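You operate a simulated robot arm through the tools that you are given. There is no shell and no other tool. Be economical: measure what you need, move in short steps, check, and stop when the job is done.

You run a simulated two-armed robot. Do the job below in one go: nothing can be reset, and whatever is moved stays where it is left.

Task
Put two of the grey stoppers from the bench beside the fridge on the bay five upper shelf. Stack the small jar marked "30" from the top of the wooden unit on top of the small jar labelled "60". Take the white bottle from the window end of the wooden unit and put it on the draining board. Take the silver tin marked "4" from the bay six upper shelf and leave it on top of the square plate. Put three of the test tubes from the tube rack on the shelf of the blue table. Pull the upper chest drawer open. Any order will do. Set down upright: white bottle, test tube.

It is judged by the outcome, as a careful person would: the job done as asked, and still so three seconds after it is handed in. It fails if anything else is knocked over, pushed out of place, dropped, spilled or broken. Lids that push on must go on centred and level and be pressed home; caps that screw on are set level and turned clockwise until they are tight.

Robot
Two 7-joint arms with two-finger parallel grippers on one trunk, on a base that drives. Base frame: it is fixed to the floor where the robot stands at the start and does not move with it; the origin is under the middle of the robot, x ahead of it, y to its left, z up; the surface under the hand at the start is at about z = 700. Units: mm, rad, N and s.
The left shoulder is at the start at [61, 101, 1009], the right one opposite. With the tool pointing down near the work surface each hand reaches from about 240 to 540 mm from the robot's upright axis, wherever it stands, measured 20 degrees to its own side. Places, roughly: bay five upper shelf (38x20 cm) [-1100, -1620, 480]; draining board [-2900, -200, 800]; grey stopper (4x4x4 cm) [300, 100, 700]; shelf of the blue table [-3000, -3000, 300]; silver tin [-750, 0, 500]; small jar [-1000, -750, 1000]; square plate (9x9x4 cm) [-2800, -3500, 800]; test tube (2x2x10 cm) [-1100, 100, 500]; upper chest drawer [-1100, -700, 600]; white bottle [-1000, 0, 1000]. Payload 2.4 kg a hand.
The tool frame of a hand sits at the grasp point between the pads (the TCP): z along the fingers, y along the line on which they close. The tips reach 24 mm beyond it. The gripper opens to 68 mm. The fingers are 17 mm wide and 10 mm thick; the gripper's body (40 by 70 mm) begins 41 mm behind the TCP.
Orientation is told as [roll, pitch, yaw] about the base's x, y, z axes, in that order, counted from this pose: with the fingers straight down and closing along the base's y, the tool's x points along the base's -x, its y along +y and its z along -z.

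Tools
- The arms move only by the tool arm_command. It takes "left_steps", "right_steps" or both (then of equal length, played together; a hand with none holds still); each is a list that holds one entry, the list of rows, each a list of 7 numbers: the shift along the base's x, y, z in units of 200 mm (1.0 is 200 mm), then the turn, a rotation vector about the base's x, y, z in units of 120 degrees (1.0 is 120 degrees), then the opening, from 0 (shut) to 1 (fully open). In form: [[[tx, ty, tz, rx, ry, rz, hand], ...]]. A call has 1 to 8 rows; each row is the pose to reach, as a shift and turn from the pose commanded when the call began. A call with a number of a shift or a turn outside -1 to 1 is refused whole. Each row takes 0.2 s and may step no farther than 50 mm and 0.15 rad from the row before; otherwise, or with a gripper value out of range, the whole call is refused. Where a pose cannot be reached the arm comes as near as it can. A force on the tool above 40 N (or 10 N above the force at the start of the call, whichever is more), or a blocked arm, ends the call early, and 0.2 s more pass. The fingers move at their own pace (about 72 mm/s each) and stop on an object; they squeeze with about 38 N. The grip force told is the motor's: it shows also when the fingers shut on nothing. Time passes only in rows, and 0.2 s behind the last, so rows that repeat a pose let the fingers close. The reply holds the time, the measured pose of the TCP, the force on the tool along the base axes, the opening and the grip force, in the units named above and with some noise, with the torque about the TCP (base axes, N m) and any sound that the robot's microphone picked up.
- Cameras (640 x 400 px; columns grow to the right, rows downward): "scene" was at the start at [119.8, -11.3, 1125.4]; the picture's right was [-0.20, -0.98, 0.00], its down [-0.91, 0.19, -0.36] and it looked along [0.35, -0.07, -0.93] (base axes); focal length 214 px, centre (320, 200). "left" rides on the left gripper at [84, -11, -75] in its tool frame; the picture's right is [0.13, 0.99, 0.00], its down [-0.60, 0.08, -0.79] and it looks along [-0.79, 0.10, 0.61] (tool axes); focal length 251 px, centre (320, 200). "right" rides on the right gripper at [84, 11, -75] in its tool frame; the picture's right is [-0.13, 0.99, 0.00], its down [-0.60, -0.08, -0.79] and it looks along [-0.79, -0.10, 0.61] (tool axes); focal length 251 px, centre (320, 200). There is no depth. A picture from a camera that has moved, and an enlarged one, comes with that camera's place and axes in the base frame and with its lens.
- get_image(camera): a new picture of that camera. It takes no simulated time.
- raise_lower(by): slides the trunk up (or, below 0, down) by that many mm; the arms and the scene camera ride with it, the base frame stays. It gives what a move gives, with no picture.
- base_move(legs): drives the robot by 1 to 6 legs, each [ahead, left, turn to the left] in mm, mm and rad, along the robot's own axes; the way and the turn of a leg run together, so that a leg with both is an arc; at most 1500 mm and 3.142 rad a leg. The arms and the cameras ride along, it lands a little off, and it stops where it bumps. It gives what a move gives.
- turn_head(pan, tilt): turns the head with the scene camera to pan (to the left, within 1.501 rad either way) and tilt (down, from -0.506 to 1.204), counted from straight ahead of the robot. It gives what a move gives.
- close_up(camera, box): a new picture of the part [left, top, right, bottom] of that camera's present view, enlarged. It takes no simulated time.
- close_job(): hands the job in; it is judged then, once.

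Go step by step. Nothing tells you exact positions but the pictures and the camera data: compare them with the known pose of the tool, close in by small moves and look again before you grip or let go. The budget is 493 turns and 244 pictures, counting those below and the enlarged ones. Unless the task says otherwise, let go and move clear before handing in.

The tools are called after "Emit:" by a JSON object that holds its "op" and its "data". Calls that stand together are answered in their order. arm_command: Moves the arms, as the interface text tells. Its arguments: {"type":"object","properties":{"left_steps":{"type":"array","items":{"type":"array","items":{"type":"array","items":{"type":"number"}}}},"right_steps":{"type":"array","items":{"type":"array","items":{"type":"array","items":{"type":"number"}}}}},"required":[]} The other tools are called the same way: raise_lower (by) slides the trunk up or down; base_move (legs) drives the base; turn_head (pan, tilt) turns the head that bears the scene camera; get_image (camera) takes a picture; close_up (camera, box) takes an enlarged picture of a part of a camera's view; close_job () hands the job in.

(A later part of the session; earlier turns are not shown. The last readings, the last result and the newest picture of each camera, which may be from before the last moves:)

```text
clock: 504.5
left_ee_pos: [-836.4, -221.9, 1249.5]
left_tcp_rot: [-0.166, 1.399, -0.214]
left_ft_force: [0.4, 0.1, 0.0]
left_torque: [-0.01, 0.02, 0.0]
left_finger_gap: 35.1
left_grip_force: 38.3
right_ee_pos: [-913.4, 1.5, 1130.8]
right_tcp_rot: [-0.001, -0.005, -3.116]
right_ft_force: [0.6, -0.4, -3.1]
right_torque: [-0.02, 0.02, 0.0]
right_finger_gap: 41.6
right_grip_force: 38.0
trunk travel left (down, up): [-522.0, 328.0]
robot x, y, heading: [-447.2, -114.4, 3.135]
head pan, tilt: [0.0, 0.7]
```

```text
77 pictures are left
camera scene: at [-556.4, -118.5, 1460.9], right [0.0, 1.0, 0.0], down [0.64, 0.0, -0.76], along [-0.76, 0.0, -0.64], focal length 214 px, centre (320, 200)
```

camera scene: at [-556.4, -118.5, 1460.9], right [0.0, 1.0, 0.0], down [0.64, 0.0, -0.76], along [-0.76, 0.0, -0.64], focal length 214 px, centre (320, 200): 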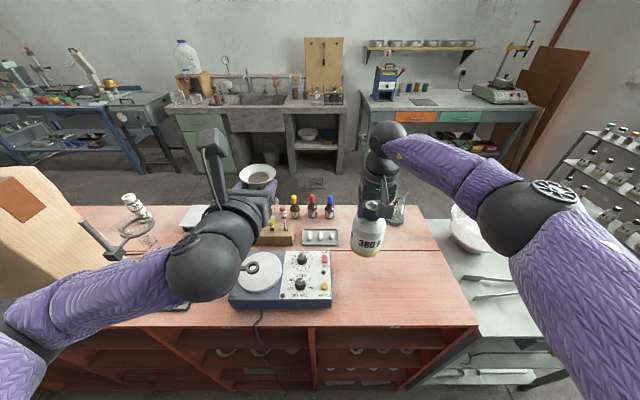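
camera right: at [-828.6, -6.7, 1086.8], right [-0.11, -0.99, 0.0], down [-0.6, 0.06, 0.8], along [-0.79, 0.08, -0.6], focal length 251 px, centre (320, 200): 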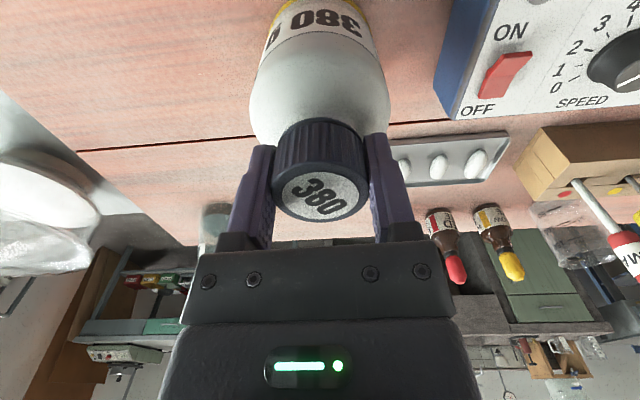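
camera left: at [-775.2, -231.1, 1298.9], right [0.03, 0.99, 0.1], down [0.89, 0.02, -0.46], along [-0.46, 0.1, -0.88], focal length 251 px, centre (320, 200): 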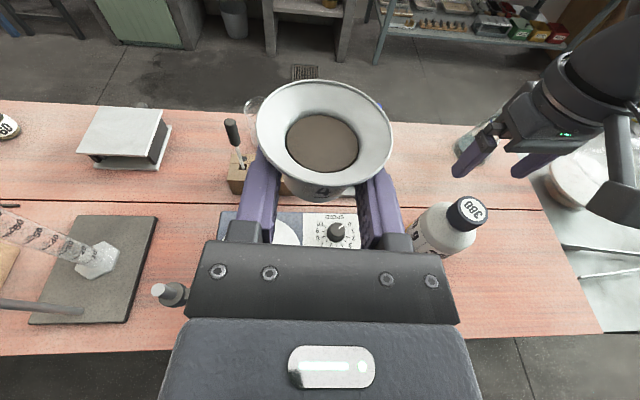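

Bottle and tin are both held. I'll back off and drive round the window end to the sink side.

Emit:
{"op": "base_move", "data": {"legs": [[-250, 0, 0], [0, 0, -1.571], [1450, 0, 0]]}}

Emit:
{"op": "get_image", "data": {"camera": "scene"}}

```text
clock: 516.9
left_ee_pos: [-301.0, 1709.3, 1249.7]
left_tcp_rot: [-0.164, 1.396, -1.778]
left_ft_force: [-0.6, -0.1, -1.0]
left_torque: [0.03, 0.01, -0.02]
left_finger_gap: 34.7
left_grip_force: 38.5
right_ee_pos: [-78.1, 1787.6, 1131.0]
right_tcp_rot: [0.001, -0.005, 1.601]
right_ft_force: [0.0, -0.4, -3.9]
right_torque: [0.02, 0.0, -0.01]
right_finger_gap: 41.6
right_grip_force: 37.8
trunk travel left (down, up): [-522.0, 328.0]
robot x, y, heading: [-197.1, 1326.2, 1.577]
head pan, tilt: [0.0, 0.7]
```

```text
76 pictures are left
camera scene: at [-197.1, 1429.3, 1460.9], right [1.0, 0.0, 0.0], down [0.0, -0.64, -0.76], along [0.0, 0.76, -0.64], focal length 214 px, centre (320, 200)
```

scene: 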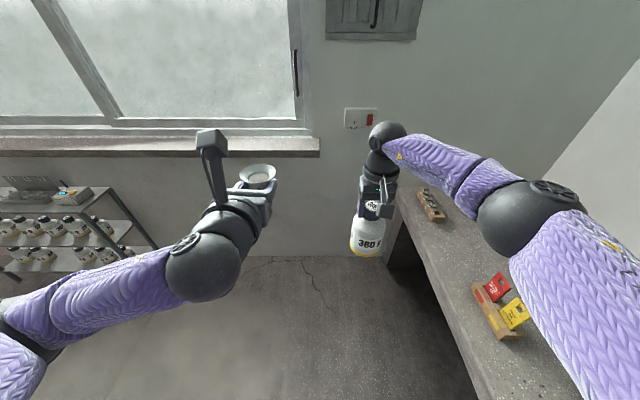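

Emit:
{"op": "base_move", "data": {"legs": [[170, 0, 0], [0, 0, 1.565], [1480, 0, 0], [330, 0, 0]]}}

Emit:
{"op": "turn_head", "data": {"pan": 0.8, "tilt": 0.5}}

Emit:
{"op": "get_image", "data": {"camera": "scene"}}

```text
clock: 530.9
left_ee_pos: [-2342.9, 1252.4, 1249.9]
left_tcp_rot: [-0.164, 1.398, -0.139]
left_ft_force: [-0.1, 0.0, -0.9]
left_torque: [0.0, 0.01, 0.02]
left_finger_gap: 35.1
left_grip_force: 38.3
right_ee_pos: [-2434.6, 1466.8, 1132.0]
right_tcp_rot: [0.002, -0.006, -3.045]
right_ft_force: [-0.1, -0.2, -3.8]
right_torque: [0.02, 0.03, 0.01]
right_finger_gap: 41.9
right_grip_force: 38.1
trunk travel left (down, up): [-522.0, 328.0]
robot x, y, heading: [-1963.8, 1379.9, -3.073]
head pan, tilt: [0.0, 0.7]
```

```text
clock: 532.0
left_ee_pos: [-2340.7, 1251.5, 1249.0]
left_tcp_rot: [-0.165, 1.4, -0.142]
left_ft_force: [0.4, 0.5, -0.2]
left_torque: [0.04, -0.01, 0.01]
left_finger_gap: 34.9
left_grip_force: 37.8
right_ee_pos: [-2435.1, 1467.9, 1132.0]
right_tcp_rot: [-0.002, -0.006, -3.046]
right_ft_force: [0.2, -0.7, -3.7]
right_torque: [0.02, -0.01, 0.02]
right_finger_gap: 41.7
right_grip_force: 38.6
trunk travel left (down, up): [-522.0, 328.0]
robot x, y, heading: [-1966.6, 1381.6, -3.075]
head pan, tilt: [0.799, 0.499]
```

```text
75 pictures are left
camera scene: at [-2043.7, 1310.3, 1478.7], right [-0.76, 0.65, 0.0], down [0.31, 0.37, -0.88], along [-0.57, -0.67, -0.48], focal length 214 px, centre (320, 200)
```

scene: 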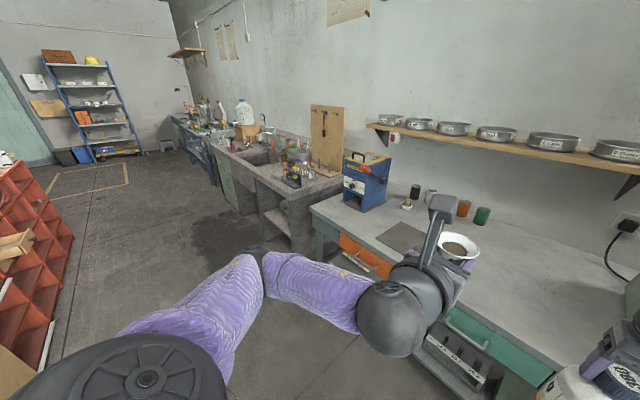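

Emit:
{"op": "base_move", "data": {"legs": [[0, 0, 1.502], [1480, 0, 0], [0, 0, -1.571]]}}

Emit:
{"op": "turn_head", "data": {"pan": 0.0, "tilt": 0.5}}

Emit:
{"op": "get_image", "data": {"camera": "scene"}}

```text
clock: 546.9
left_ee_pos: [-2328.6, -207.2, 1249.4]
left_tcp_rot: [-0.165, 1.402, -0.206]
left_ft_force: [-0.7, 0.7, -0.5]
left_torque: [-0.02, -0.02, 0.0]
left_finger_gap: 35.1
left_grip_force: 37.6
right_ee_pos: [-2407.3, 14.8, 1133.3]
right_tcp_rot: [0.0, -0.005, -3.109]
right_ft_force: [0.1, 0.2, -4.0]
right_torque: [0.02, 0.03, 0.01]
right_finger_gap: 41.9
right_grip_force: 37.5
trunk travel left (down, up): [-522.0, 328.0]
robot x, y, heading: [-1945.2, -101.9, -3.139]
head pan, tilt: [0.799, 0.499]
```

```text
clock: 548.1
left_ee_pos: [-2329.8, -207.7, 1250.0]
left_tcp_rot: [-0.165, 1.401, -0.205]
left_ft_force: [-0.3, -0.6, -0.4]
left_torque: [0.0, -0.03, 0.0]
left_finger_gap: 35.0
left_grip_force: 37.7
right_ee_pos: [-2407.2, 13.7, 1131.3]
right_tcp_rot: [0.001, -0.004, -3.111]
right_ft_force: [0.4, -0.5, -3.6]
right_torque: [0.0, 0.0, -0.02]
right_finger_gap: 42.1
right_grip_force: 38.0
trunk travel left (down, up): [-522.0, 328.0]
robot x, y, heading: [-1940.7, -102.2, -3.138]
head pan, tilt: [0.0, 0.499]
```

```text
74 pictures are left
camera scene: at [-2055.7, -103.1, 1478.7], right [0.0, 1.0, 0.0], down [0.48, 0.0, -0.88], along [-0.88, 0.0, -0.48], focal length 214 px, centre (320, 200)
```

scene: 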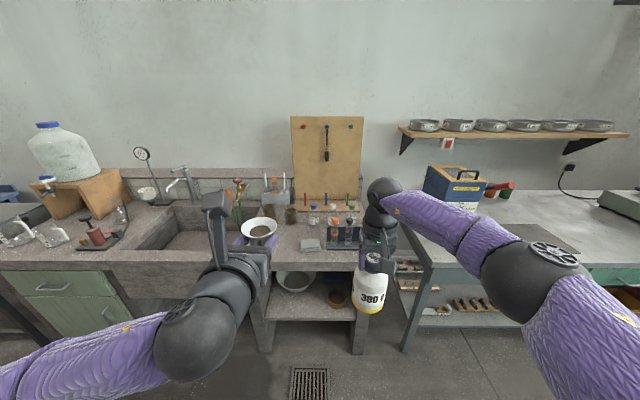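

Emit:
{"op": "close_up", "data": {"camera": "scene", "box": [180, 140, 420, 290]}}

Emit:
{"op": "get_image", "data": {"camera": "left"}}

Emit:
{"op": "get_image", "data": {"camera": "right"}}

```text
2.67 times, centred on (300, 215) of scene
camera zoom: at [-2055.7, -103.1, 1478.7], right [0.0, 1.0, 0.0], down [0.48, 0.0, -0.88], along [-0.88, 0.0, -0.48], focal length 572 px, centre (373, 160)
```

zoom: 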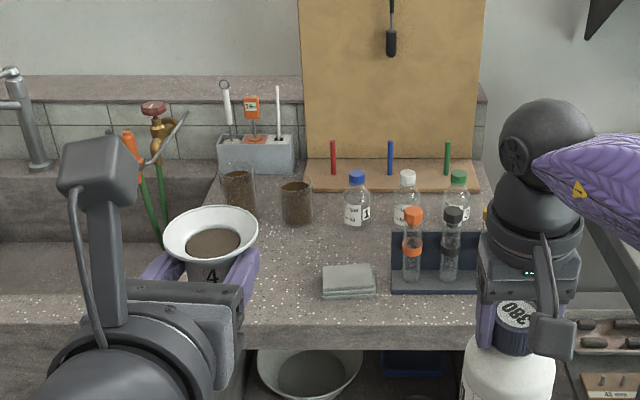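

```text
72 pictures are left
camera left: at [-2268.1, -217.0, 1345.8], right [0.02, 0.99, 0.1], down [0.89, 0.03, -0.46], along [-0.47, 0.1, -0.88], focal length 251 px, centre (320, 200)
```

left: 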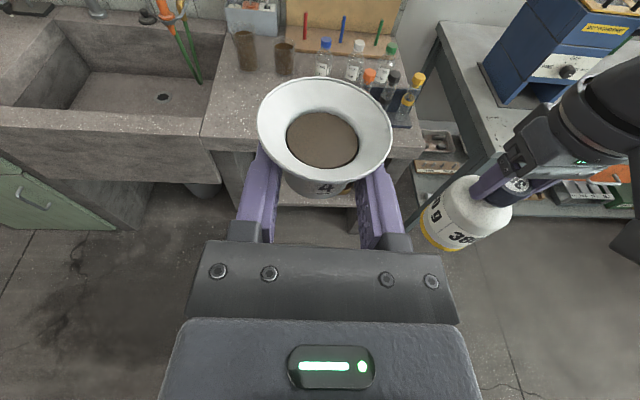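

```text
71 pictures are left
camera right: at [-2323.2, 6.9, 1206.6], right [-0.1, -1.0, 0.0], down [-0.6, 0.06, 0.8], along [-0.79, 0.08, -0.6], focal length 251 px, centre (320, 200)
```

right: 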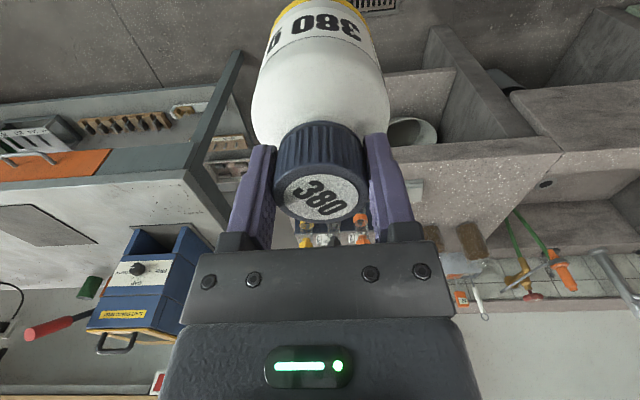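

The draining board is the counter right of the sink; its front-left part is free around (-2825,-290). I'll move there.

Emit:
{"op": "base_move", "data": {"legs": [[0, 304, 0], [330, 0, 0]]}}

Emit:
{"op": "turn_head", "data": {"pan": -0.15, "tilt": 0.75}}

Emit:
{"op": "get_image", "data": {"camera": "scene"}}

```text
clock: 551.9
left_ee_pos: [-2649.8, -505.3, 1250.0]
left_tcp_rot: [-0.165, 1.4, -0.215]
left_ft_force: [-0.1, -0.4, -0.1]
left_torque: [-0.04, -0.01, 0.0]
left_finger_gap: 35.3
left_grip_force: 38.0
right_ee_pos: [-2725.8, -282.8, 1131.1]
right_tcp_rot: [0.0, -0.005, -3.119]
right_ft_force: [-0.4, 1.1, -3.1]
right_torque: [-0.04, -0.03, 0.03]
right_finger_gap: 41.9
right_grip_force: 38.1
trunk travel left (down, up): [-522.0, 328.0]
robot x, y, heading: [-2263.2, -403.6, 3.138]
head pan, tilt: [0.0, 0.499]
```

```text
clock: 552.6
left_ee_pos: [-2650.1, -505.4, 1250.2]
left_tcp_rot: [-0.166, 1.4, -0.217]
left_ft_force: [-0.5, -0.1, -1.0]
left_torque: [0.0, -0.02, 0.02]
left_finger_gap: 35.1
left_grip_force: 38.4
right_ee_pos: [-2725.5, -281.6, 1131.9]
right_tcp_rot: [-0.001, -0.006, -3.118]
right_ft_force: [-0.5, -0.9, -4.1]
right_torque: [-0.02, 0.0, 0.03]
right_finger_gap: 41.9
right_grip_force: 38.1
trunk travel left (down, up): [-522.0, 328.0]
robot x, y, heading: [-2263.6, -404.6, 3.136]
head pan, tilt: [-0.15, 0.75]
```

```text
70 pictures are left
camera scene: at [-2366.3, -391.0, 1456.8], right [0.15, 0.99, 0.0], down [0.67, -0.1, -0.73], along [-0.72, 0.11, -0.68], focal length 214 px, centre (320, 200)
```

scene: 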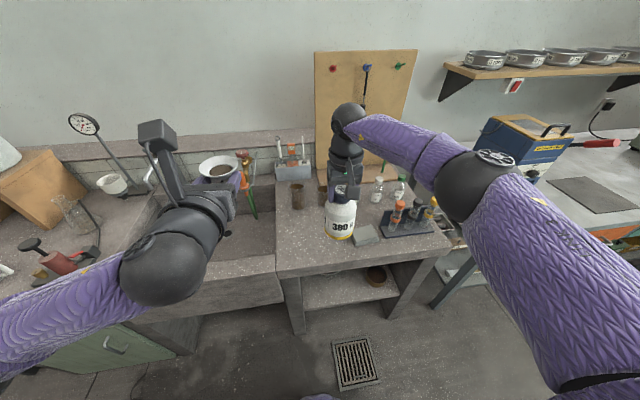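

Emit:
{"op": "base_move", "data": {"legs": [[92, 0, 0]]}}

Emit:
{"op": "raise_lower", "data": {"by": -150}}

Emit:
{"op": "get_image", "data": {"camera": "scene"}}

Emit:
{"op": "get_image", "data": {"camera": "left"}}

```text
clock: 553.7
left_ee_pos: [-2733.1, -514.1, 1249.9]
left_tcp_rot: [-0.143, 1.403, -0.201]
left_ft_force: [-0.6, -0.9, -1.1]
left_torque: [0.04, -0.01, -0.06]
left_finger_gap: 35.3
left_grip_force: 37.9
right_ee_pos: [-2807.7, -291.2, 1132.0]
right_tcp_rot: [-0.001, -0.009, -3.125]
right_ft_force: [0.3, -0.5, -4.6]
right_torque: [-0.03, -0.04, -0.01]
right_finger_gap: 41.9
right_grip_force: 38.3
trunk travel left (down, up): [-522.0, 328.0]
robot x, y, heading: [-2352.3, -408.6, 3.127]
head pan, tilt: [-0.15, 0.75]
```

```text
clock: 555.5
left_ee_pos: [-2732.8, -509.8, 1098.4]
left_tcp_rot: [-0.158, 1.399, -0.216]
left_ft_force: [0.3, -0.6, 0.0]
left_torque: [-0.01, 0.03, -0.03]
left_finger_gap: 35.2
left_grip_force: 38.0
right_ee_pos: [-2805.9, -288.0, 982.4]
right_tcp_rot: [-0.001, -0.007, -3.126]
right_ft_force: [-0.1, -0.6, -4.0]
right_torque: [-0.02, 0.02, -0.04]
right_finger_gap: 42.1
right_grip_force: 37.9
trunk travel left (down, up): [-372.0, 478.0]
robot x, y, heading: [-2346.2, -410.8, 3.132]
head pan, tilt: [-0.15, 0.75]
```

```text
69 pictures are left
camera scene: at [-2464.8, -398.1, 1306.1], right [0.16, 0.99, 0.0], down [0.67, -0.11, -0.73], along [-0.72, 0.12, -0.68], focal length 214 px, centre (320, 200)
```

scene: 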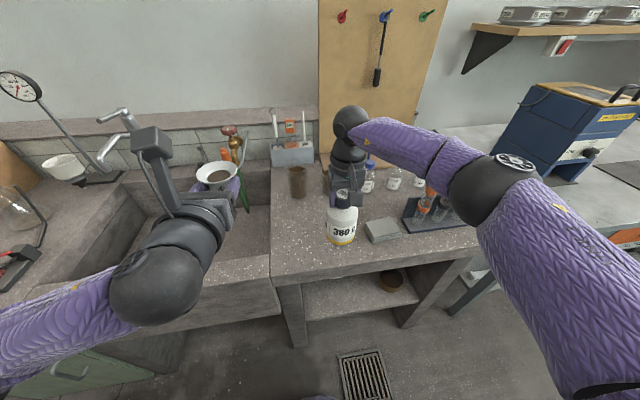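

```text
68 pictures are left
camera left: at [-2673.0, -521.0, 1194.9], right [0.04, 0.99, 0.1], down [0.89, 0.01, -0.46], along [-0.46, 0.11, -0.88], focal length 251 px, centre (320, 200)
```

left: 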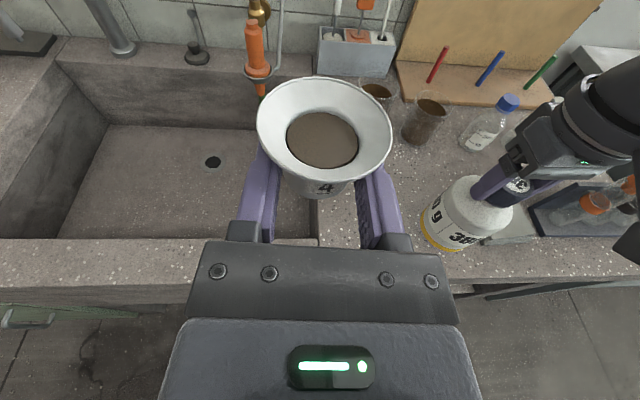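

The spot is clear. I'll go 18 mm further in and lower toward the surface.

Emit:
{"op": "base_move", "data": {"legs": [[18, 0, 0.008]]}}

Emit:
{"op": "raise_lower", "data": {"by": -40}}

Emit:
{"op": "close_up", "data": {"camera": "scene", "box": [240, 160, 440, 285]}}

```text
clock: 556.2
left_ee_pos: [-2753.9, -528.2, 1099.5]
left_tcp_rot: [-0.152, 1.4, -0.171]
left_ft_force: [0.8, 0.3, -0.5]
left_torque: [0.01, 0.01, 0.01]
left_finger_gap: 35.0
left_grip_force: 38.0
right_ee_pos: [-2836.5, -309.6, 982.2]
right_tcp_rot: [-0.003, -0.008, -3.087]
right_ft_force: [0.1, -0.1, -3.2]
right_torque: [0.0, -0.03, 0.0]
right_finger_gap: 42.0
right_grip_force: 37.7
trunk travel left (down, up): [-372.0, 478.0]
robot x, y, heading: [-2375.3, -412.2, -3.114]
head pan, tilt: [-0.15, 0.75]
```

```text
clock: 557.1
left_ee_pos: [-2758.8, -526.7, 1052.8]
left_tcp_rot: [-0.148, 1.384, -0.164]
left_ft_force: [-0.1, -0.1, -1.2]
left_torque: [-0.01, -0.03, -0.01]
left_finger_gap: 35.1
left_grip_force: 37.6
right_ee_pos: [-2837.1, -307.4, 941.6]
right_tcp_rot: [-0.001, -0.008, -3.086]
right_ft_force: [0.4, 0.4, -3.8]
right_torque: [0.0, -0.01, -0.03]
right_finger_gap: 41.7
right_grip_force: 38.1
trunk travel left (down, up): [-332.0, 518.0]
robot x, y, heading: [-2372.3, -414.8, -3.111]
head pan, tilt: [-0.15, 0.75]
```

```text
3.20 times, centred on (340, 222) of scene
camera zoom: at [-2497.3, -404.5, 1265.6], right [0.12, 0.99, 0.0], down [0.68, -0.08, -0.73], along [-0.73, 0.09, -0.68], focal length 686 px, centre (256, 128)
```

zoom: 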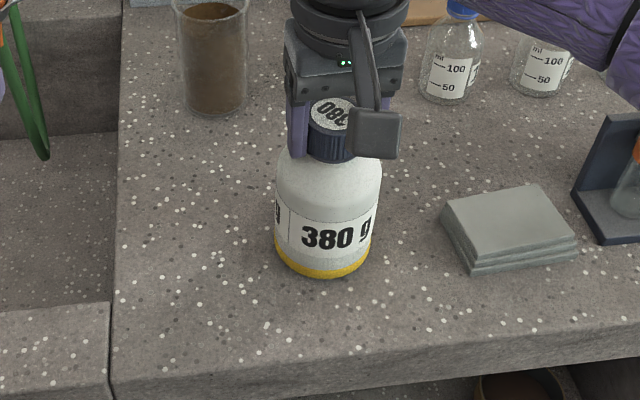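

Emit:
{"op": "raise_lower", "data": {"by": -10}}

Emit:
{"op": "raise_lower", "data": {"by": -6}}

```text
clock: 557.7
left_ee_pos: [-2758.9, -525.1, 1043.0]
left_tcp_rot: [-0.151, 1.384, -0.165]
left_ft_force: [0.4, 0.1, -0.4]
left_torque: [-0.01, 0.01, 0.0]
left_finger_gap: 35.0
left_grip_force: 37.8
right_ee_pos: [-2836.6, -307.8, 934.0]
right_tcp_rot: [-0.001, -0.009, -3.085]
right_ft_force: [-1.5, 1.7, 12.9]
right_torque: [0.26, -0.3, 0.02]
right_finger_gap: 42.0
right_grip_force: 37.9
trunk travel left (down, up): [-322.0, 528.0]
robot x, y, heading: [-2371.4, -414.5, -3.11]
head pan, tilt: [-0.15, 0.75]
```

```text
clock: 558.2
left_ee_pos: [-2759.3, -525.6, 1036.9]
left_tcp_rot: [-0.147, 1.386, -0.165]
left_ft_force: [0.5, -0.1, 0.4]
left_torque: [0.04, -0.03, 0.01]
left_finger_gap: 34.9
left_grip_force: 38.2
right_ee_pos: [-2835.8, -307.7, 928.3]
right_tcp_rot: [0.0, -0.012, -3.088]
right_ft_force: [-6.2, 2.4, 35.5]
right_torque: [0.58, 0.45, -0.08]
right_finger_gap: 41.8
right_grip_force: 38.1
trunk travel left (down, up): [-316.0, 534.0]
robot x, y, heading: [-2368.6, -411.7, -3.114]
head pan, tilt: [-0.15, 0.75]
```

Contact. I'll rise 5 mm to unload, then open the right hand slowly.

Emit:
{"op": "raise_lower", "data": {"by": 5}}

Emit:
{"op": "arm_command", "data": {"right_steps": [[[0, 0, 0, 0, 0, 0, 0.65], [0, 0, 0, 0, 0, 0, 0.75], [0, 0, 0, 0, 0, 0, 0.9], [0, 0, 0, 0, 0, 0, 1], [0, 0, 0, 0, 0, 0, 1]]]}}

Emit:
{"op": "raise_lower", "data": {"by": 60}}

Emit:
{"op": "close_up", "data": {"camera": "scene", "box": [240, 160, 440, 285]}}

```text
clock: 558.8
left_ee_pos: [-2759.8, -527.5, 1041.6]
left_tcp_rot: [-0.148, 1.383, -0.163]
left_ft_force: [0.7, -0.2, -0.7]
left_torque: [0.0, -0.02, 0.0]
left_finger_gap: 35.0
left_grip_force: 37.7
right_ee_pos: [-2835.9, -307.8, 928.7]
right_tcp_rot: [-0.003, -0.001, -3.085]
right_ft_force: [-0.5, 0.4, -3.6]
right_torque: [0.01, -0.03, 0.02]
right_finger_gap: 41.7
right_grip_force: 38.0
trunk travel left (down, up): [-321.0, 528.0]
robot x, y, heading: [-2372.4, -415.6, -3.114]
head pan, tilt: [-0.15, 0.75]
```

```text
clock: 560.0
left_ee_pos: [-2760.5, -525.5, 1041.2]
left_tcp_rot: [-0.148, 1.385, -0.162]
left_ft_force: [0.6, 0.5, -0.1]
left_torque: [0.0, 0.01, -0.03]
left_finger_gap: 35.2
left_grip_force: 38.2
right_ee_pos: [-2836.2, -307.3, 931.4]
right_tcp_rot: [-0.001, -0.007, -3.085]
right_ft_force: [0.1, 0.0, -0.3]
right_torque: [0.0, 0.01, 0.01]
right_finger_gap: 68.0
right_grip_force: 0.2
trunk travel left (down, up): [-321.0, 528.0]
robot x, y, heading: [-2370.4, -414.7, -3.114]
head pan, tilt: [-0.15, 0.75]
```

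```text
clock: 561.0
left_ee_pos: [-2760.7, -526.5, 1100.8]
left_tcp_rot: [-0.145, 1.382, -0.163]
left_ft_force: [0.2, -1.1, -0.3]
left_torque: [-0.01, -0.02, 0.01]
left_finger_gap: 35.1
left_grip_force: 38.1
right_ee_pos: [-2836.4, -307.8, 991.3]
right_tcp_rot: [0.001, -0.008, -3.085]
right_ft_force: [0.2, -0.3, -0.1]
right_torque: [0.01, 0.0, -0.03]
right_finger_gap: 68.1
right_grip_force: 0.1
trunk travel left (down, up): [-381.0, 468.0]
robot x, y, heading: [-2370.5, -409.7, -3.116]
head pan, tilt: [-0.15, 0.75]
```

```text
3.20 times, centred on (340, 222) of scene
camera zoom: at [-2488.9, -404.5, 1315.1], right [0.12, 0.99, 0.0], down [0.68, -0.08, -0.73], along [-0.73, 0.09, -0.68], focal length 686 px, centre (256, 128)
```

zoom: 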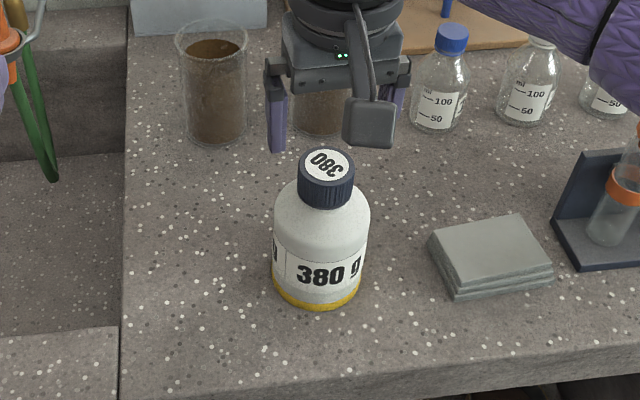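

The bottle stands on the draining board. I'll rise, back off and go to the blue table with the tin.

Emit:
{"op": "raise_lower", "data": {"by": 60}}

Emit:
{"op": "base_move", "data": {"legs": [[-400, 0, 0], [0, 0, 1.545], [1480, 0, 0], [1480, 0, 0], [0, 0, -1.571]]}}

Emit:
{"op": "turn_head", "data": {"pan": 0.1, "tilt": 0.6}}

Emit:
{"op": "get_image", "data": {"camera": "scene"}}

```text
clock: 562.0
left_ee_pos: [-2760.7, -526.2, 1161.0]
left_tcp_rot: [-0.148, 1.382, -0.163]
left_ft_force: [-0.5, -0.7, 0.1]
left_torque: [0.0, 0.01, -0.01]
left_finger_gap: 35.1
left_grip_force: 37.8
right_ee_pos: [-2836.1, -307.5, 1050.7]
right_tcp_rot: [0.001, -0.006, -3.086]
right_ft_force: [-0.1, 0.7, 0.4]
right_torque: [0.02, -0.03, 0.03]
right_finger_gap: 68.0
right_grip_force: 0.0
trunk travel left (down, up): [-441.0, 409.0]
robot x, y, heading: [-2369.9, -415.3, -3.116]
head pan, tilt: [-0.15, 0.75]
```

```text
clock: 585.9
left_ee_pos: [-2316.7, -3480.5, 1162.1]
left_tcp_rot: [-0.151, 1.384, -0.149]
left_ft_force: [-0.9, 0.4, -0.5]
left_torque: [-0.02, -0.04, -0.01]
left_finger_gap: 35.1
left_grip_force: 37.9
right_ee_pos: [-2396.4, -3262.7, 1051.9]
right_tcp_rot: [0.002, -0.007, -3.07]
right_ft_force: [0.6, -0.6, 0.1]
right_torque: [-0.02, -0.01, 0.0]
right_finger_gap: 68.1
right_grip_force: 0.0
trunk travel left (down, up): [-441.0, 409.0]
robot x, y, heading: [-1928.7, -3362.7, -3.103]
head pan, tilt: [-0.15, 0.75]
```

```text
clock: 586.7
left_ee_pos: [-2317.5, -3480.6, 1160.7]
left_tcp_rot: [-0.15, 1.383, -0.151]
left_ft_force: [-0.2, -0.1, -0.6]
left_torque: [0.04, -0.06, 0.03]
left_finger_gap: 34.9
left_grip_force: 38.0
right_ee_pos: [-2396.7, -3263.6, 1051.5]
right_tcp_rot: [0.002, -0.004, -3.073]
right_ft_force: [-0.1, 0.4, 0.0]
right_torque: [0.01, 0.01, -0.04]
right_finger_gap: 67.9
right_grip_force: 0.0
trunk travel left (down, up): [-441.0, 409.0]
robot x, y, heading: [-1929.0, -3365.5, -3.1]
head pan, tilt: [0.099, 0.6]
```

```text
65 pictures are left
camera scene: at [-2044.8, -3375.7, 1388.3], right [-0.14, 0.99, 0.0], down [0.56, 0.08, -0.82], along [-0.82, -0.12, -0.57], focal length 214 px, centre (320, 200)
```

scene: 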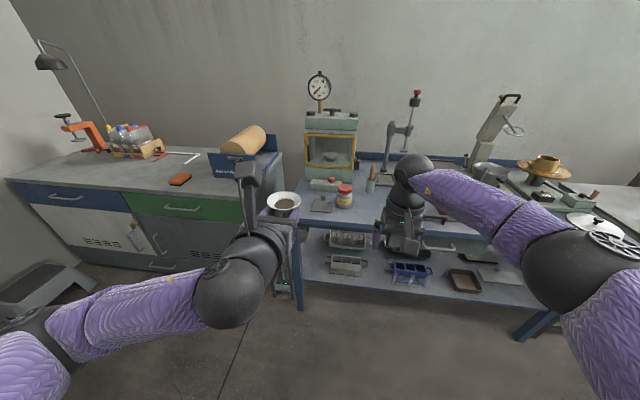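

Emit:
{"op": "close_up", "data": {"camera": "scene", "box": [270, 160, 390, 235]}}

```text
5.33 times, centred on (330, 198) of scene
camera zoom: at [-2044.8, -3375.7, 1388.3], right [-0.14, 0.99, 0.0], down [0.56, 0.08, -0.82], along [-0.82, -0.12, -0.57], focal length 1144 px, centre (267, 213)
```

zoom: 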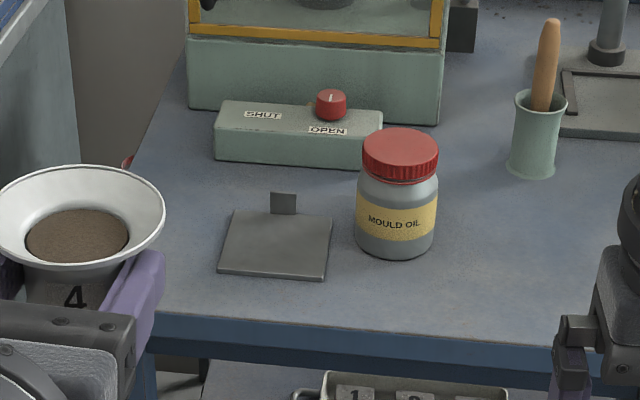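

The plate is flat with a small upright tab at its back; its centre is near (-2857,-3485). First I'll tuck the right hand back so it clears the table.

Emit:
{"op": "arm_command", "data": {"right_steps": [[[0.14, 0.12, 0.05, 0, 0, 0, 0.6], [0.28, 0.24, 0.1, 0, 0, 0, 0.6], [0.42, 0.36, 0.15, 0, 0, 0, 0.6], [0.56, 0.48, 0.2, 0, 0, 0, 0.6], [0.7, 0.6, 0.25, 0, 0, 0, 0.6], [0.84, 0.72, 0.3, 0, 0, 0, 0.6], [0.98, 0.83, 0.3, 0, 0, 0, 0.6]]]}}

Emit:
{"op": "base_move", "data": {"legs": [[0, 0, -0.041], [410, 20, 0]]}}

Emit:
{"op": "raise_lower", "data": {"by": -200}}

Emit:
{"op": "get_image", "data": {"camera": "left"}}

Emit:
{"op": "get_image", "data": {"camera": "scene"}}

```text
clock: 588.3
left_ee_pos: [-2317.1, -3480.4, 1160.7]
left_tcp_rot: [-0.15, 1.384, -0.151]
left_ft_force: [-0.3, -0.8, -0.7]
left_torque: [0.03, 0.01, -0.02]
left_finger_gap: 35.3
left_grip_force: 37.8
right_ee_pos: [-2199.8, -3092.5, 1112.3]
right_tcp_rot: [0.001, -0.006, -3.072]
right_ft_force: [0.2, 0.8, -0.9]
right_torque: [0.01, 0.01, 0.0]
right_finger_gap: 41.0
right_grip_force: 0.0
trunk travel left (down, up): [-441.0, 409.0]
robot x, y, heading: [-1931.4, -3364.1, -3.099]
head pan, tilt: [0.099, 0.6]
```

```text
clock: 591.3
left_ee_pos: [-2744.9, -3484.4, 1161.9]
left_tcp_rot: [-0.152, 1.381, -0.191]
left_ft_force: [-0.2, 0.8, -1.3]
left_torque: [0.01, -0.02, 0.02]
left_finger_gap: 35.0
left_grip_force: 37.8
right_ee_pos: [-2611.3, -3103.1, 1113.5]
right_tcp_rot: [0.0, -0.005, -3.113]
right_ft_force: [0.2, -0.6, 0.5]
right_torque: [0.02, -0.03, 0.02]
right_finger_gap: 40.9
right_grip_force: 0.1
trunk travel left (down, up): [-441.0, 409.0]
robot x, y, heading: [-2351.2, -3384.2, -3.14]
head pan, tilt: [0.099, 0.6]
```

```text
clock: 593.5
left_ee_pos: [-2752.0, -3484.6, 945.4]
left_tcp_rot: [-0.113, 1.338, -0.153]
left_ft_force: [0.0, -0.3, -0.6]
left_torque: [-0.02, 0.01, 0.01]
left_finger_gap: 34.9
left_grip_force: 38.1
right_ee_pos: [-2610.5, -3104.0, 913.8]
right_tcp_rot: [0.0, -0.006, -3.111]
right_ft_force: [0.2, 0.4, -1.1]
right_torque: [-0.02, 0.02, -0.02]
right_finger_gap: 40.7
right_grip_force: 0.0
trunk travel left (down, up): [-241.0, 608.0]
robot x, y, heading: [-2352.6, -3384.8, -3.136]
head pan, tilt: [0.099, 0.6]
```

```text
63 pictures are left
camera left: at [-2697.0, -3494.6, 1044.9], right [0.01, 0.99, 0.1], down [0.91, 0.03, -0.41], along [-0.41, 0.1, -0.91], focal length 251 px, centre (320, 200)
```

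left: 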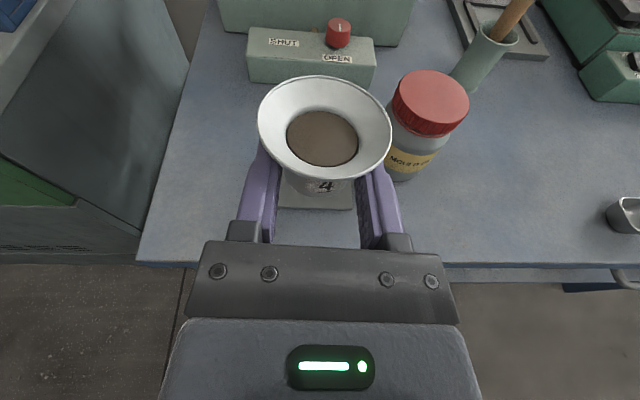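

```text
62 pictures are left
camera scene: at [-2502.5, -3391.8, 1186.3], right [-0.1, 0.99, 0.0], down [0.56, 0.06, -0.82], along [-0.82, -0.08, -0.57], focal length 214 px, centre (320, 200)
```

scene: 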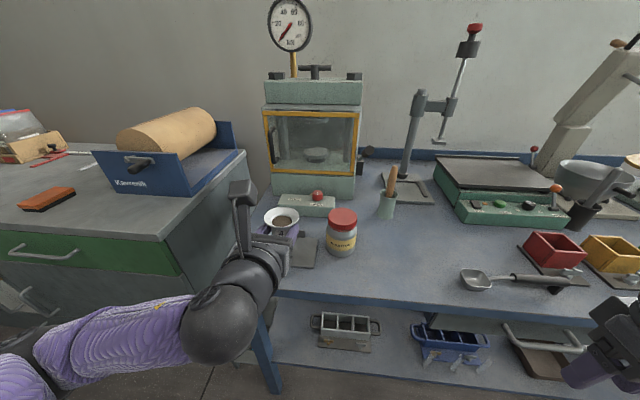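

Emit:
{"op": "close_up", "data": {"camera": "scene", "box": [230, 180, 390, 280]}}

```text
4.00 times, centred on (310, 230) of scene
camera zoom: at [-2502.5, -3391.8, 1186.3], right [-0.1, 0.99, 0.0], down [0.56, 0.06, -0.82], along [-0.82, -0.08, -0.57], focal length 858 px, centre (360, 80)
```

zoom: 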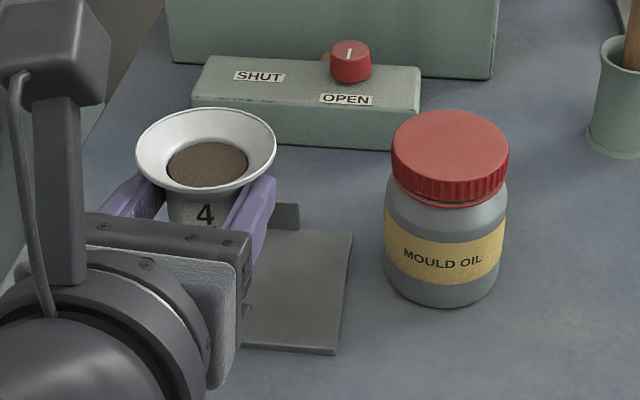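

The plate spans x -2804…-2896, centre (-2850,-3480). I'll re-level the tin and drive over it.

Emit:
{"op": "arm_command", "data": {"left_steps": [[[0, 0.01, 0, 0, 0.012, 0, 0], [0, 0.02, 0, 0, 0.024, 0, 0], [0, 0.02, 0, 0, 0.024, 0, 0]]]}}

Emit:
{"op": "base_move", "data": {"legs": [[74, 0, 0]]}}

Emit:
{"op": "raise_lower", "data": {"by": -85}}

Emit:
{"op": "close_up", "data": {"camera": "scene", "box": [230, 180, 390, 280]}}

```text
clock: 594.2
left_ee_pos: [-2752.1, -3479.6, 946.9]
left_tcp_rot: [-0.155, 1.387, -0.195]
left_ft_force: [-0.1, -0.1, 0.3]
left_torque: [-0.01, -0.03, -0.02]
left_finger_gap: 35.3
left_grip_force: 38.1
right_ee_pos: [-2610.3, -3102.7, 914.7]
right_tcp_rot: [0.0, -0.006, -3.111]
right_ft_force: [-0.6, -1.2, 0.0]
right_torque: [-0.03, -0.02, 0.01]
right_finger_gap: 40.8
right_grip_force: 0.1
trunk travel left (down, up): [-241.0, 608.0]
robot x, y, heading: [-2350.7, -3382.9, -3.134]
head pan, tilt: [0.099, 0.6]
```

```text
clock: 595.3
left_ee_pos: [-2827.4, -3478.4, 945.8]
left_tcp_rot: [-0.154, 1.387, -0.199]
left_ft_force: [0.2, -0.1, 0.7]
left_torque: [0.02, -0.03, -0.01]
left_finger_gap: 35.3
left_grip_force: 38.0
right_ee_pos: [-2683.7, -3101.7, 914.7]
right_tcp_rot: [-0.001, -0.006, -3.115]
right_ft_force: [0.1, -0.3, 0.2]
right_torque: [0.02, 0.02, -0.03]
right_finger_gap: 40.5
right_grip_force: 0.0
trunk travel left (down, up): [-241.0, 608.0]
robot x, y, heading: [-2429.0, -3383.2, 3.141]
head pan, tilt: [0.099, 0.6]
```

```text
clock: 596.5
left_ee_pos: [-2837.0, -3479.2, 839.5]
left_tcp_rot: [-0.108, 1.331, -0.155]
left_ft_force: [0.5, -0.8, -0.3]
left_torque: [0.02, 0.01, -0.02]
left_finger_gap: 35.0
left_grip_force: 38.2
right_ee_pos: [-2683.5, -3102.2, 827.9]
right_tcp_rot: [0.0, -0.006, -3.117]
right_ft_force: [0.4, 1.0, -0.2]
right_torque: [0.04, 0.02, -0.01]
right_finger_gap: 40.9
right_grip_force: 0.0
trunk travel left (down, up): [-156.0, 694.0]
robot x, y, heading: [-2425.0, -3378.2, 3.141]
head pan, tilt: [0.099, 0.6]
```

```text
4.00 times, centred on (310, 230) of scene
camera zoom: at [-2599.3, -3391.1, 1099.5], right [-0.1, 1.0, 0.0], down [0.56, 0.05, -0.82], along [-0.82, -0.08, -0.57], focal length 858 px, centre (360, 80)
```

zoom: 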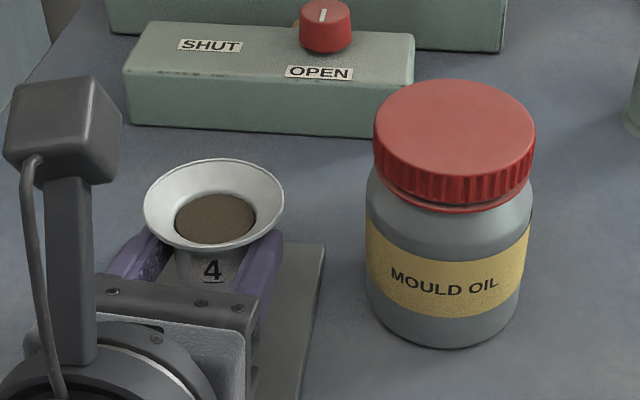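

Emit:
{"op": "arm_command", "data": {"left_steps": [[[0.03, 0, 0, 0, 0.014, 0, 0], [0.05, 0, 0, 0, 0.0277, 0, 0], [0.05, 0, -0.03, 0, 0.0277, 0, 0], [0.05, 0, -0.06, 0, 0.0277, 0, 0]]]}}

Emit:
{"op": "get_image", "data": {"camera": "left"}}

```text
clock: 597.5
left_ee_pos: [-2829.5, -3476.8, 835.5]
left_tcp_rot: [-0.138, 1.409, -0.181]
left_ft_force: [-2.1, 1.8, 11.8]
left_torque: [0.23, -0.46, 0.17]
left_finger_gap: 35.1
left_grip_force: 37.6
left hand out of reach, approached as far as the arm can: row 1, 2, 3, 4
right_ee_pos: [-2682.3, -3101.0, 829.0]
right_tcp_rot: [-0.001, -0.008, -3.118]
right_ft_force: [0.5, -0.3, -0.1]
right_torque: [0.03, -0.01, -0.03]
right_finger_gap: 40.8
right_grip_force: 0.1
trunk travel left (down, up): [-156.0, 694.0]
robot x, y, heading: [-2429.0, -3383.7, 3.139]
head pan, tilt: [0.099, 0.6]
stopped in row 4 (left hand): the force on the tool passed its limit at 48 N (the readings are from after the stop); the commanded pose is now the measured one
```

```text
59 pictures are left
camera left: at [-2768.4, -3487.4, 929.9], right [0.02, 0.99, 0.11], down [0.88, 0.03, -0.47], along [-0.47, 0.1, -0.88], focal length 251 px, centre (320, 200)
```

left: 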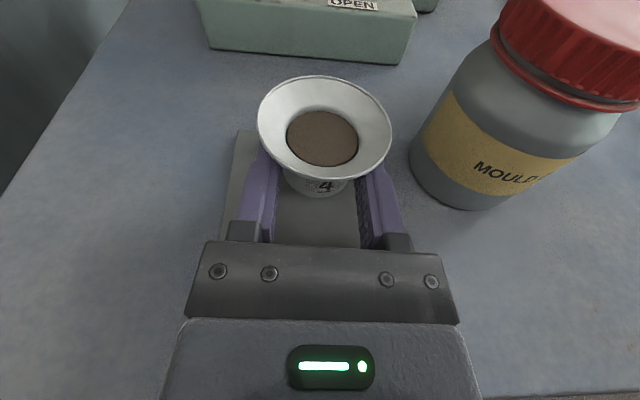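

Contact came at z 835, so the table is higher than I took it and the plate's centre is nearer, about (-2830,-3478). I'll lift 20 mm, move the tin 15 mm toward me away from the tab, re-level, and look.

Emit:
{"op": "arm_command", "data": {"left_steps": [[[0, 0, 0.05, 0, 0, 0, 0], [0, 0, 0.1, 0, 0, 0, 0], [0.04, 0, 0.1, 0, -0.005, 0, 0], [0.075, 0, 0.1, 0, -0.0095, 0, 0], [0.075, 0, 0.1, 0, -0.0095, 0, 0]]]}}

Emit:
{"op": "get_image", "data": {"camera": "left"}}

Emit:
{"op": "close_up", "data": {"camera": "scene", "box": [230, 180, 390, 280]}}

```text
clock: 598.7
left_ee_pos: [-2834.7, -3468.8, 845.3]
left_tcp_rot: [-0.122, 1.387, -0.167]
left_ft_force: [0.2, 0.2, -0.5]
left_torque: [-0.03, -0.02, 0.01]
left_finger_gap: 35.0
left_grip_force: 38.2
left hand out of reach, approached as far as the arm can: row 1, 2, 3, 4, 5
right_ee_pos: [-2684.6, -3102.7, 829.2]
right_tcp_rot: [0.001, -0.004, -3.116]
right_ft_force: [0.1, 0.9, 0.3]
right_torque: [0.01, 0.01, 0.02]
right_finger_gap: 41.1
right_grip_force: 0.1
trunk travel left (down, up): [-156.0, 694.0]
robot x, y, heading: [-2427.4, -3382.0, 3.138]
head pan, tilt: [0.099, 0.6]
```

```text
58 pictures are left
camera left: at [-2773.7, -3478.8, 942.4], right [0.02, 0.99, 0.1], down [0.89, 0.03, -0.45], along [-0.45, 0.1, -0.89], focal length 251 px, centre (320, 200)
```

left: 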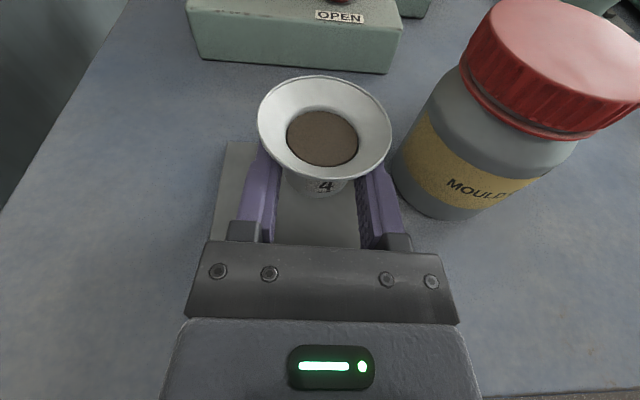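

```text
4.00 times, centred on (310, 230) of scene
camera zoom: at [-2599.6, -3390.9, 1099.4], right [-0.1, 1.0, 0.0], down [0.56, 0.05, -0.82], along [-0.82, -0.08, -0.57], focal length 858 px, centre (360, 80)
```

zoom: 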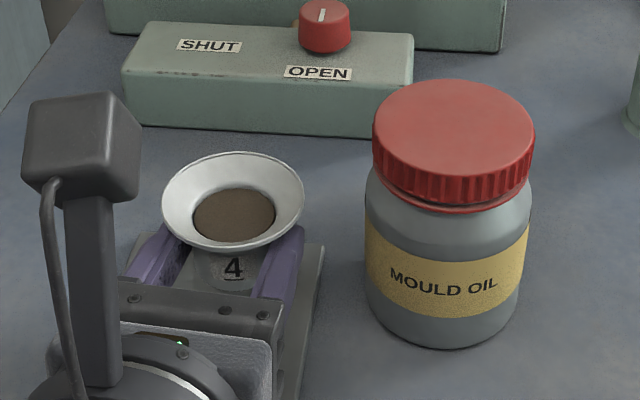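

The arm is at a limit again, so I'll use trunk and base for the correction.

Emit:
{"op": "arm_command", "data": {"left_steps": [[[0, 0, 0, 0, 0, 0, 0]]]}}

Emit:
{"op": "raise_lower", "data": {"by": 12}}

Emit:
{"op": "base_move", "data": {"legs": [[-20, 9, 0]]}}

Emit:
{"op": "get_image", "data": {"camera": "left"}}

Emit:
{"op": "close_up", "data": {"camera": "scene", "box": [230, 180, 390, 280]}}

```text
clock: 599.1
left_ee_pos: [-2834.2, -3468.5, 844.9]
left_tcp_rot: [-0.123, 1.387, -0.166]
left_ft_force: [0.3, 0.3, -0.1]
left_torque: [0.0, -0.01, -0.01]
left_finger_gap: 35.4
left_grip_force: 37.7
right_ee_pos: [-2682.9, -3101.8, 827.9]
right_tcp_rot: [0.001, -0.006, -3.117]
right_ft_force: [0.0, 0.8, 0.5]
right_torque: [-0.01, -0.03, -0.02]
right_finger_gap: 40.8
right_grip_force: 0.0
trunk travel left (down, up): [-156.0, 694.0]
robot x, y, heading: [-2426.7, -3383.5, 3.142]
head pan, tilt: [0.099, 0.6]
```

```text
clock: 599.7
left_ee_pos: [-2834.8, -3472.2, 858.4]
left_tcp_rot: [-0.124, 1.385, -0.168]
left_ft_force: [-0.3, -0.5, -1.7]
left_torque: [0.01, -0.04, 0.05]
left_finger_gap: 35.1
left_grip_force: 38.0
right_ee_pos: [-2685.1, -3101.8, 840.5]
right_tcp_rot: [0.002, -0.006, -3.115]
right_ft_force: [0.2, 0.0, -0.3]
right_torque: [0.0, 0.02, 0.0]
right_finger_gap: 40.7
right_grip_force: 0.1
trunk travel left (down, up): [-168.0, 682.0]
robot x, y, heading: [-2422.8, -3380.6, 3.139]
head pan, tilt: [0.099, 0.6]
```

```text
clock: 600.5
left_ee_pos: [-2815.8, -3479.5, 859.7]
left_tcp_rot: [-0.123, 1.389, -0.166]
left_ft_force: [0.1, 0.1, -0.1]
left_torque: [0.01, 0.01, 0.02]
left_finger_gap: 35.0
left_grip_force: 37.9
right_ee_pos: [-2662.9, -3111.2, 839.8]
right_tcp_rot: [0.0, -0.005, -3.118]
right_ft_force: [0.0, -0.6, 0.0]
right_torque: [0.02, 0.01, -0.01]
right_finger_gap: 40.8
right_grip_force: 0.1
trunk travel left (down, up): [-168.0, 682.0]
robot x, y, heading: [-2408.8, -3387.5, 3.137]
head pan, tilt: [0.099, 0.6]
```

```text
56 pictures are left
camera left: at [-2754.9, -3490.0, 956.4], right [0.02, 0.99, 0.1], down [0.89, 0.03, -0.45], along [-0.45, 0.1, -0.89], focal length 251 px, centre (320, 200)
```

left: 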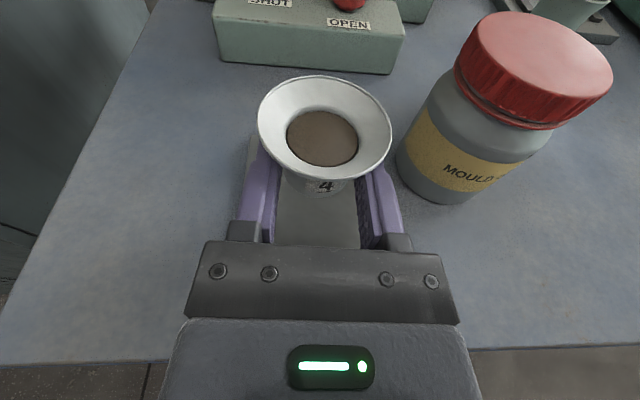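

```text
4.00 times, centred on (310, 230) of scene
camera zoom: at [-2575.7, -3400.1, 1111.7], right [-0.1, 1.0, 0.0], down [0.56, 0.05, -0.82], along [-0.82, -0.08, -0.57], focal length 858 px, centre (360, 80)
```

zoom: 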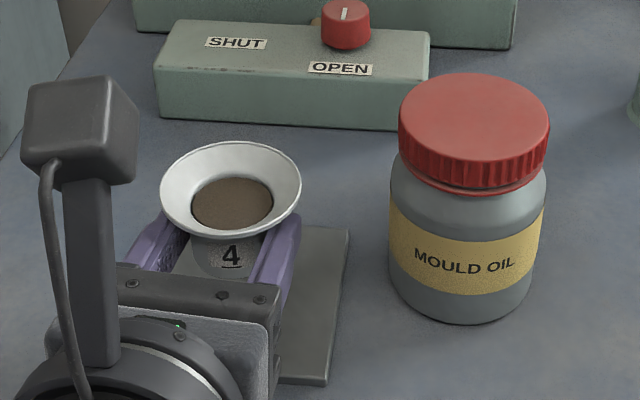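

Centred over the plate now. I'll lower by trunk in small steps.

Emit:
{"op": "raise_lower", "data": {"by": -16}}

Emit:
{"op": "raise_lower", "data": {"by": -5}}

```text
clock: 601.1
left_ee_pos: [-2815.2, -3480.4, 843.0]
left_tcp_rot: [-0.124, 1.389, -0.165]
left_ft_force: [0.6, 0.1, 0.1]
left_torque: [-0.01, 0.02, -0.02]
left_finger_gap: 35.2
left_grip_force: 38.4
right_ee_pos: [-2663.3, -3111.4, 824.7]
right_tcp_rot: [-0.001, -0.006, -3.117]
right_ft_force: [0.2, 0.3, 1.1]
right_torque: [0.01, 0.0, 0.01]
right_finger_gap: 40.7
right_grip_force: 0.1
trunk travel left (down, up): [-152.0, 698.0]
robot x, y, heading: [-2407.2, -3390.8, 3.141]
head pan, tilt: [0.099, 0.6]
```

```text
clock: 601.6
left_ee_pos: [-2816.0, -3478.3, 838.3]
left_tcp_rot: [-0.122, 1.388, -0.167]
left_ft_force: [-0.2, -0.1, -0.5]
left_torque: [0.0, -0.01, 0.0]
left_finger_gap: 35.1
left_grip_force: 38.2
right_ee_pos: [-2663.9, -3112.2, 819.8]
right_tcp_rot: [0.0, -0.005, -3.118]
right_ft_force: [0.1, -0.2, 0.1]
right_torque: [-0.02, -0.01, -0.02]
right_finger_gap: 40.9
right_grip_force: 0.0
trunk travel left (down, up): [-147.0, 703.0]
robot x, y, heading: [-2406.6, -3389.0, 3.137]
head pan, tilt: [0.099, 0.6]
```

Emit:
{"op": "raise_lower", "data": {"by": -4}}

Emit:
{"op": "raise_lower", "data": {"by": -4}}

Emit:
{"op": "raise_lower", "data": {"by": -4}}

Emit:
{"op": "get_image", "data": {"camera": "left"}}

```text
clock: 602.2
left_ee_pos: [-2818.0, -3479.9, 832.5]
left_tcp_rot: [-0.126, 1.388, -0.168]
left_ft_force: [-0.2, -0.5, -0.5]
left_torque: [-0.03, -0.03, 0.04]
left_finger_gap: 35.0
left_grip_force: 38.0
right_ee_pos: [-2664.3, -3111.4, 814.6]
right_tcp_rot: [0.0, -0.005, -3.116]
right_ft_force: [-0.5, 0.4, 0.9]
right_torque: [0.02, 0.0, -0.04]
right_finger_gap: 41.0
right_grip_force: 0.1
trunk travel left (down, up): [-143.0, 707.0]
robot x, y, heading: [-2403.1, -3391.1, 3.135]
head pan, tilt: [0.099, 0.6]
```

```text
clock: 602.9
left_ee_pos: [-2817.7, -3478.1, 833.1]
left_tcp_rot: [-0.111, 1.402, -0.151]
left_ft_force: [4.0, -0.5, 11.0]
left_torque: [0.16, -0.76, -0.12]
left_finger_gap: 35.0
left_grip_force: 38.3
right_ee_pos: [-2664.1, -3112.1, 811.8]
right_tcp_rot: [0.0, -0.009, -3.116]
right_ft_force: [0.5, 0.3, -0.2]
right_torque: [0.01, 0.0, -0.01]
right_finger_gap: 40.8
right_grip_force: 0.0
trunk travel left (down, up): [-140.0, 710.0]
robot x, y, heading: [-2405.3, -3392.4, 3.139]
head pan, tilt: [0.099, 0.6]
stopped: the force on the tool passed its limit at 42 N (the readings are from after the stop); the commanded pose is now the measured one
```

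```text
clock: 603.3
left_ee_pos: [-2818.3, -3478.4, 833.8]
left_tcp_rot: [-0.092, 1.415, -0.134]
left_ft_force: [4.3, -0.9, 15.4]
left_torque: [0.2, -0.89, -0.12]
left_finger_gap: 35.1
left_grip_force: 38.2
right_ee_pos: [-2661.7, -3111.0, 807.8]
right_tcp_rot: [0.0, -0.006, -3.115]
right_ft_force: [-0.5, 0.2, 0.5]
right_torque: [-0.02, 0.01, 0.0]
right_finger_gap: 41.0
right_grip_force: 0.1
trunk travel left (down, up): [-137.0, 713.0]
robot x, y, heading: [-2403.9, -3388.9, 3.138]
head pan, tilt: [0.099, 0.6]
stopped: the force on the tool passed its limit at 46 N (the readings are from after the stop); the commanded pose is now the measured one
```

```text
54 pictures are left
camera left: at [-2755.1, -3489.8, 929.6], right [0.02, 0.99, 0.11], down [0.88, 0.04, -0.48], along [-0.48, 0.11, -0.87], focal length 251 px, centre (320, 200)
```

left: 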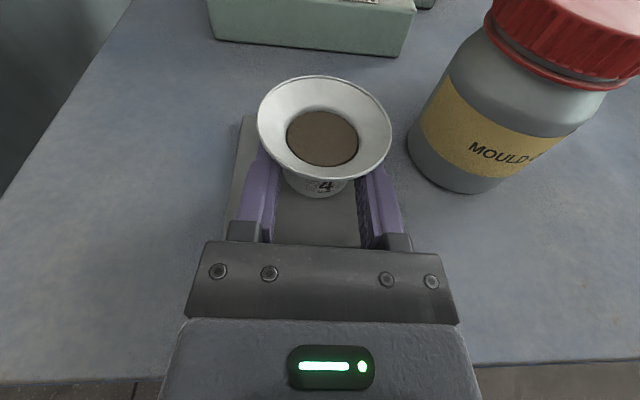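

The torque shows my wrist, not the tin, is touching the table (wrist starts ~55 mm behind the fingers). I'll set the tin down at the table's front edge, where the wrist hangs free, and regrip it more steeply.

Emit:
{"op": "raise_lower", "data": {"by": 15}}

Emit:
{"op": "base_move", "data": {"legs": [[-61, 0, 0]]}}

Emit:
{"op": "arm_command", "data": {"left_steps": [[[0, 0, 0, 0, -0.006, 0, 0], [0, 0, 0, 0, -0.0124, 0, 0], [0, 0, 0, 0, -0.0124, 0, 0]]]}}

Emit:
{"op": "get_image", "data": {"camera": "left"}}

```text
clock: 603.9
left_ee_pos: [-2819.3, -3479.3, 847.6]
left_tcp_rot: [-0.102, 1.408, -0.14]
left_ft_force: [0.4, 0.3, 0.2]
left_torque: [0.02, 0.0, 0.0]
left_finger_gap: 35.1
left_grip_force: 38.3
right_ee_pos: [-2663.5, -3111.3, 824.4]
right_tcp_rot: [0.0, -0.006, -3.116]
right_ft_force: [0.3, -0.4, -0.1]
right_torque: [0.01, 0.01, -0.02]
right_finger_gap: 41.0
right_grip_force: 0.0
trunk travel left (down, up): [-152.0, 698.0]
robot x, y, heading: [-2406.8, -3391.3, 3.141]
head pan, tilt: [0.099, 0.6]
```

```text
clock: 604.9
left_ee_pos: [-2758.5, -3478.0, 847.8]
left_tcp_rot: [-0.101, 1.41, -0.139]
left_ft_force: [0.0, -0.2, -0.3]
left_torque: [-0.02, -0.01, 0.01]
left_finger_gap: 35.0
left_grip_force: 37.9
right_ee_pos: [-2602.5, -3111.8, 823.5]
right_tcp_rot: [-0.001, -0.005, -3.115]
right_ft_force: [-0.1, -1.3, -0.9]
right_torque: [0.02, 0.0, 0.03]
right_finger_gap: 40.9
right_grip_force: 0.1
trunk travel left (down, up): [-152.0, 698.0]
robot x, y, heading: [-2345.7, -3390.8, 3.141]
head pan, tilt: [0.099, 0.6]
```

```text
clock: 605.7
left_ee_pos: [-2757.7, -3478.9, 847.5]
left_tcp_rot: [-0.081, 1.384, -0.119]
left_ft_force: [1.1, -0.4, -1.0]
left_torque: [0.04, 0.02, 0.0]
left_finger_gap: 35.1
left_grip_force: 38.4
right_ee_pos: [-2604.3, -3111.5, 823.4]
right_tcp_rot: [0.0, -0.006, -3.114]
right_ft_force: [0.3, -0.2, -0.2]
right_torque: [0.01, -0.01, -0.04]
right_finger_gap: 40.8
right_grip_force: 0.1
trunk travel left (down, up): [-152.0, 698.0]
robot x, y, heading: [-2344.2, -3392.3, 3.143]
head pan, tilt: [0.099, 0.6]
```

```text
53 pictures are left
camera left: at [-2699.5, -3490.4, 945.2], right [0.02, 0.99, 0.11], down [0.89, 0.04, -0.45], along [-0.45, 0.11, -0.89], focal length 251 px, centre (320, 200)
```

left: 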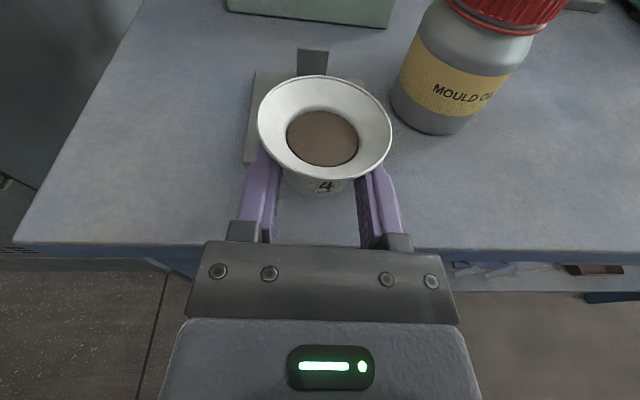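

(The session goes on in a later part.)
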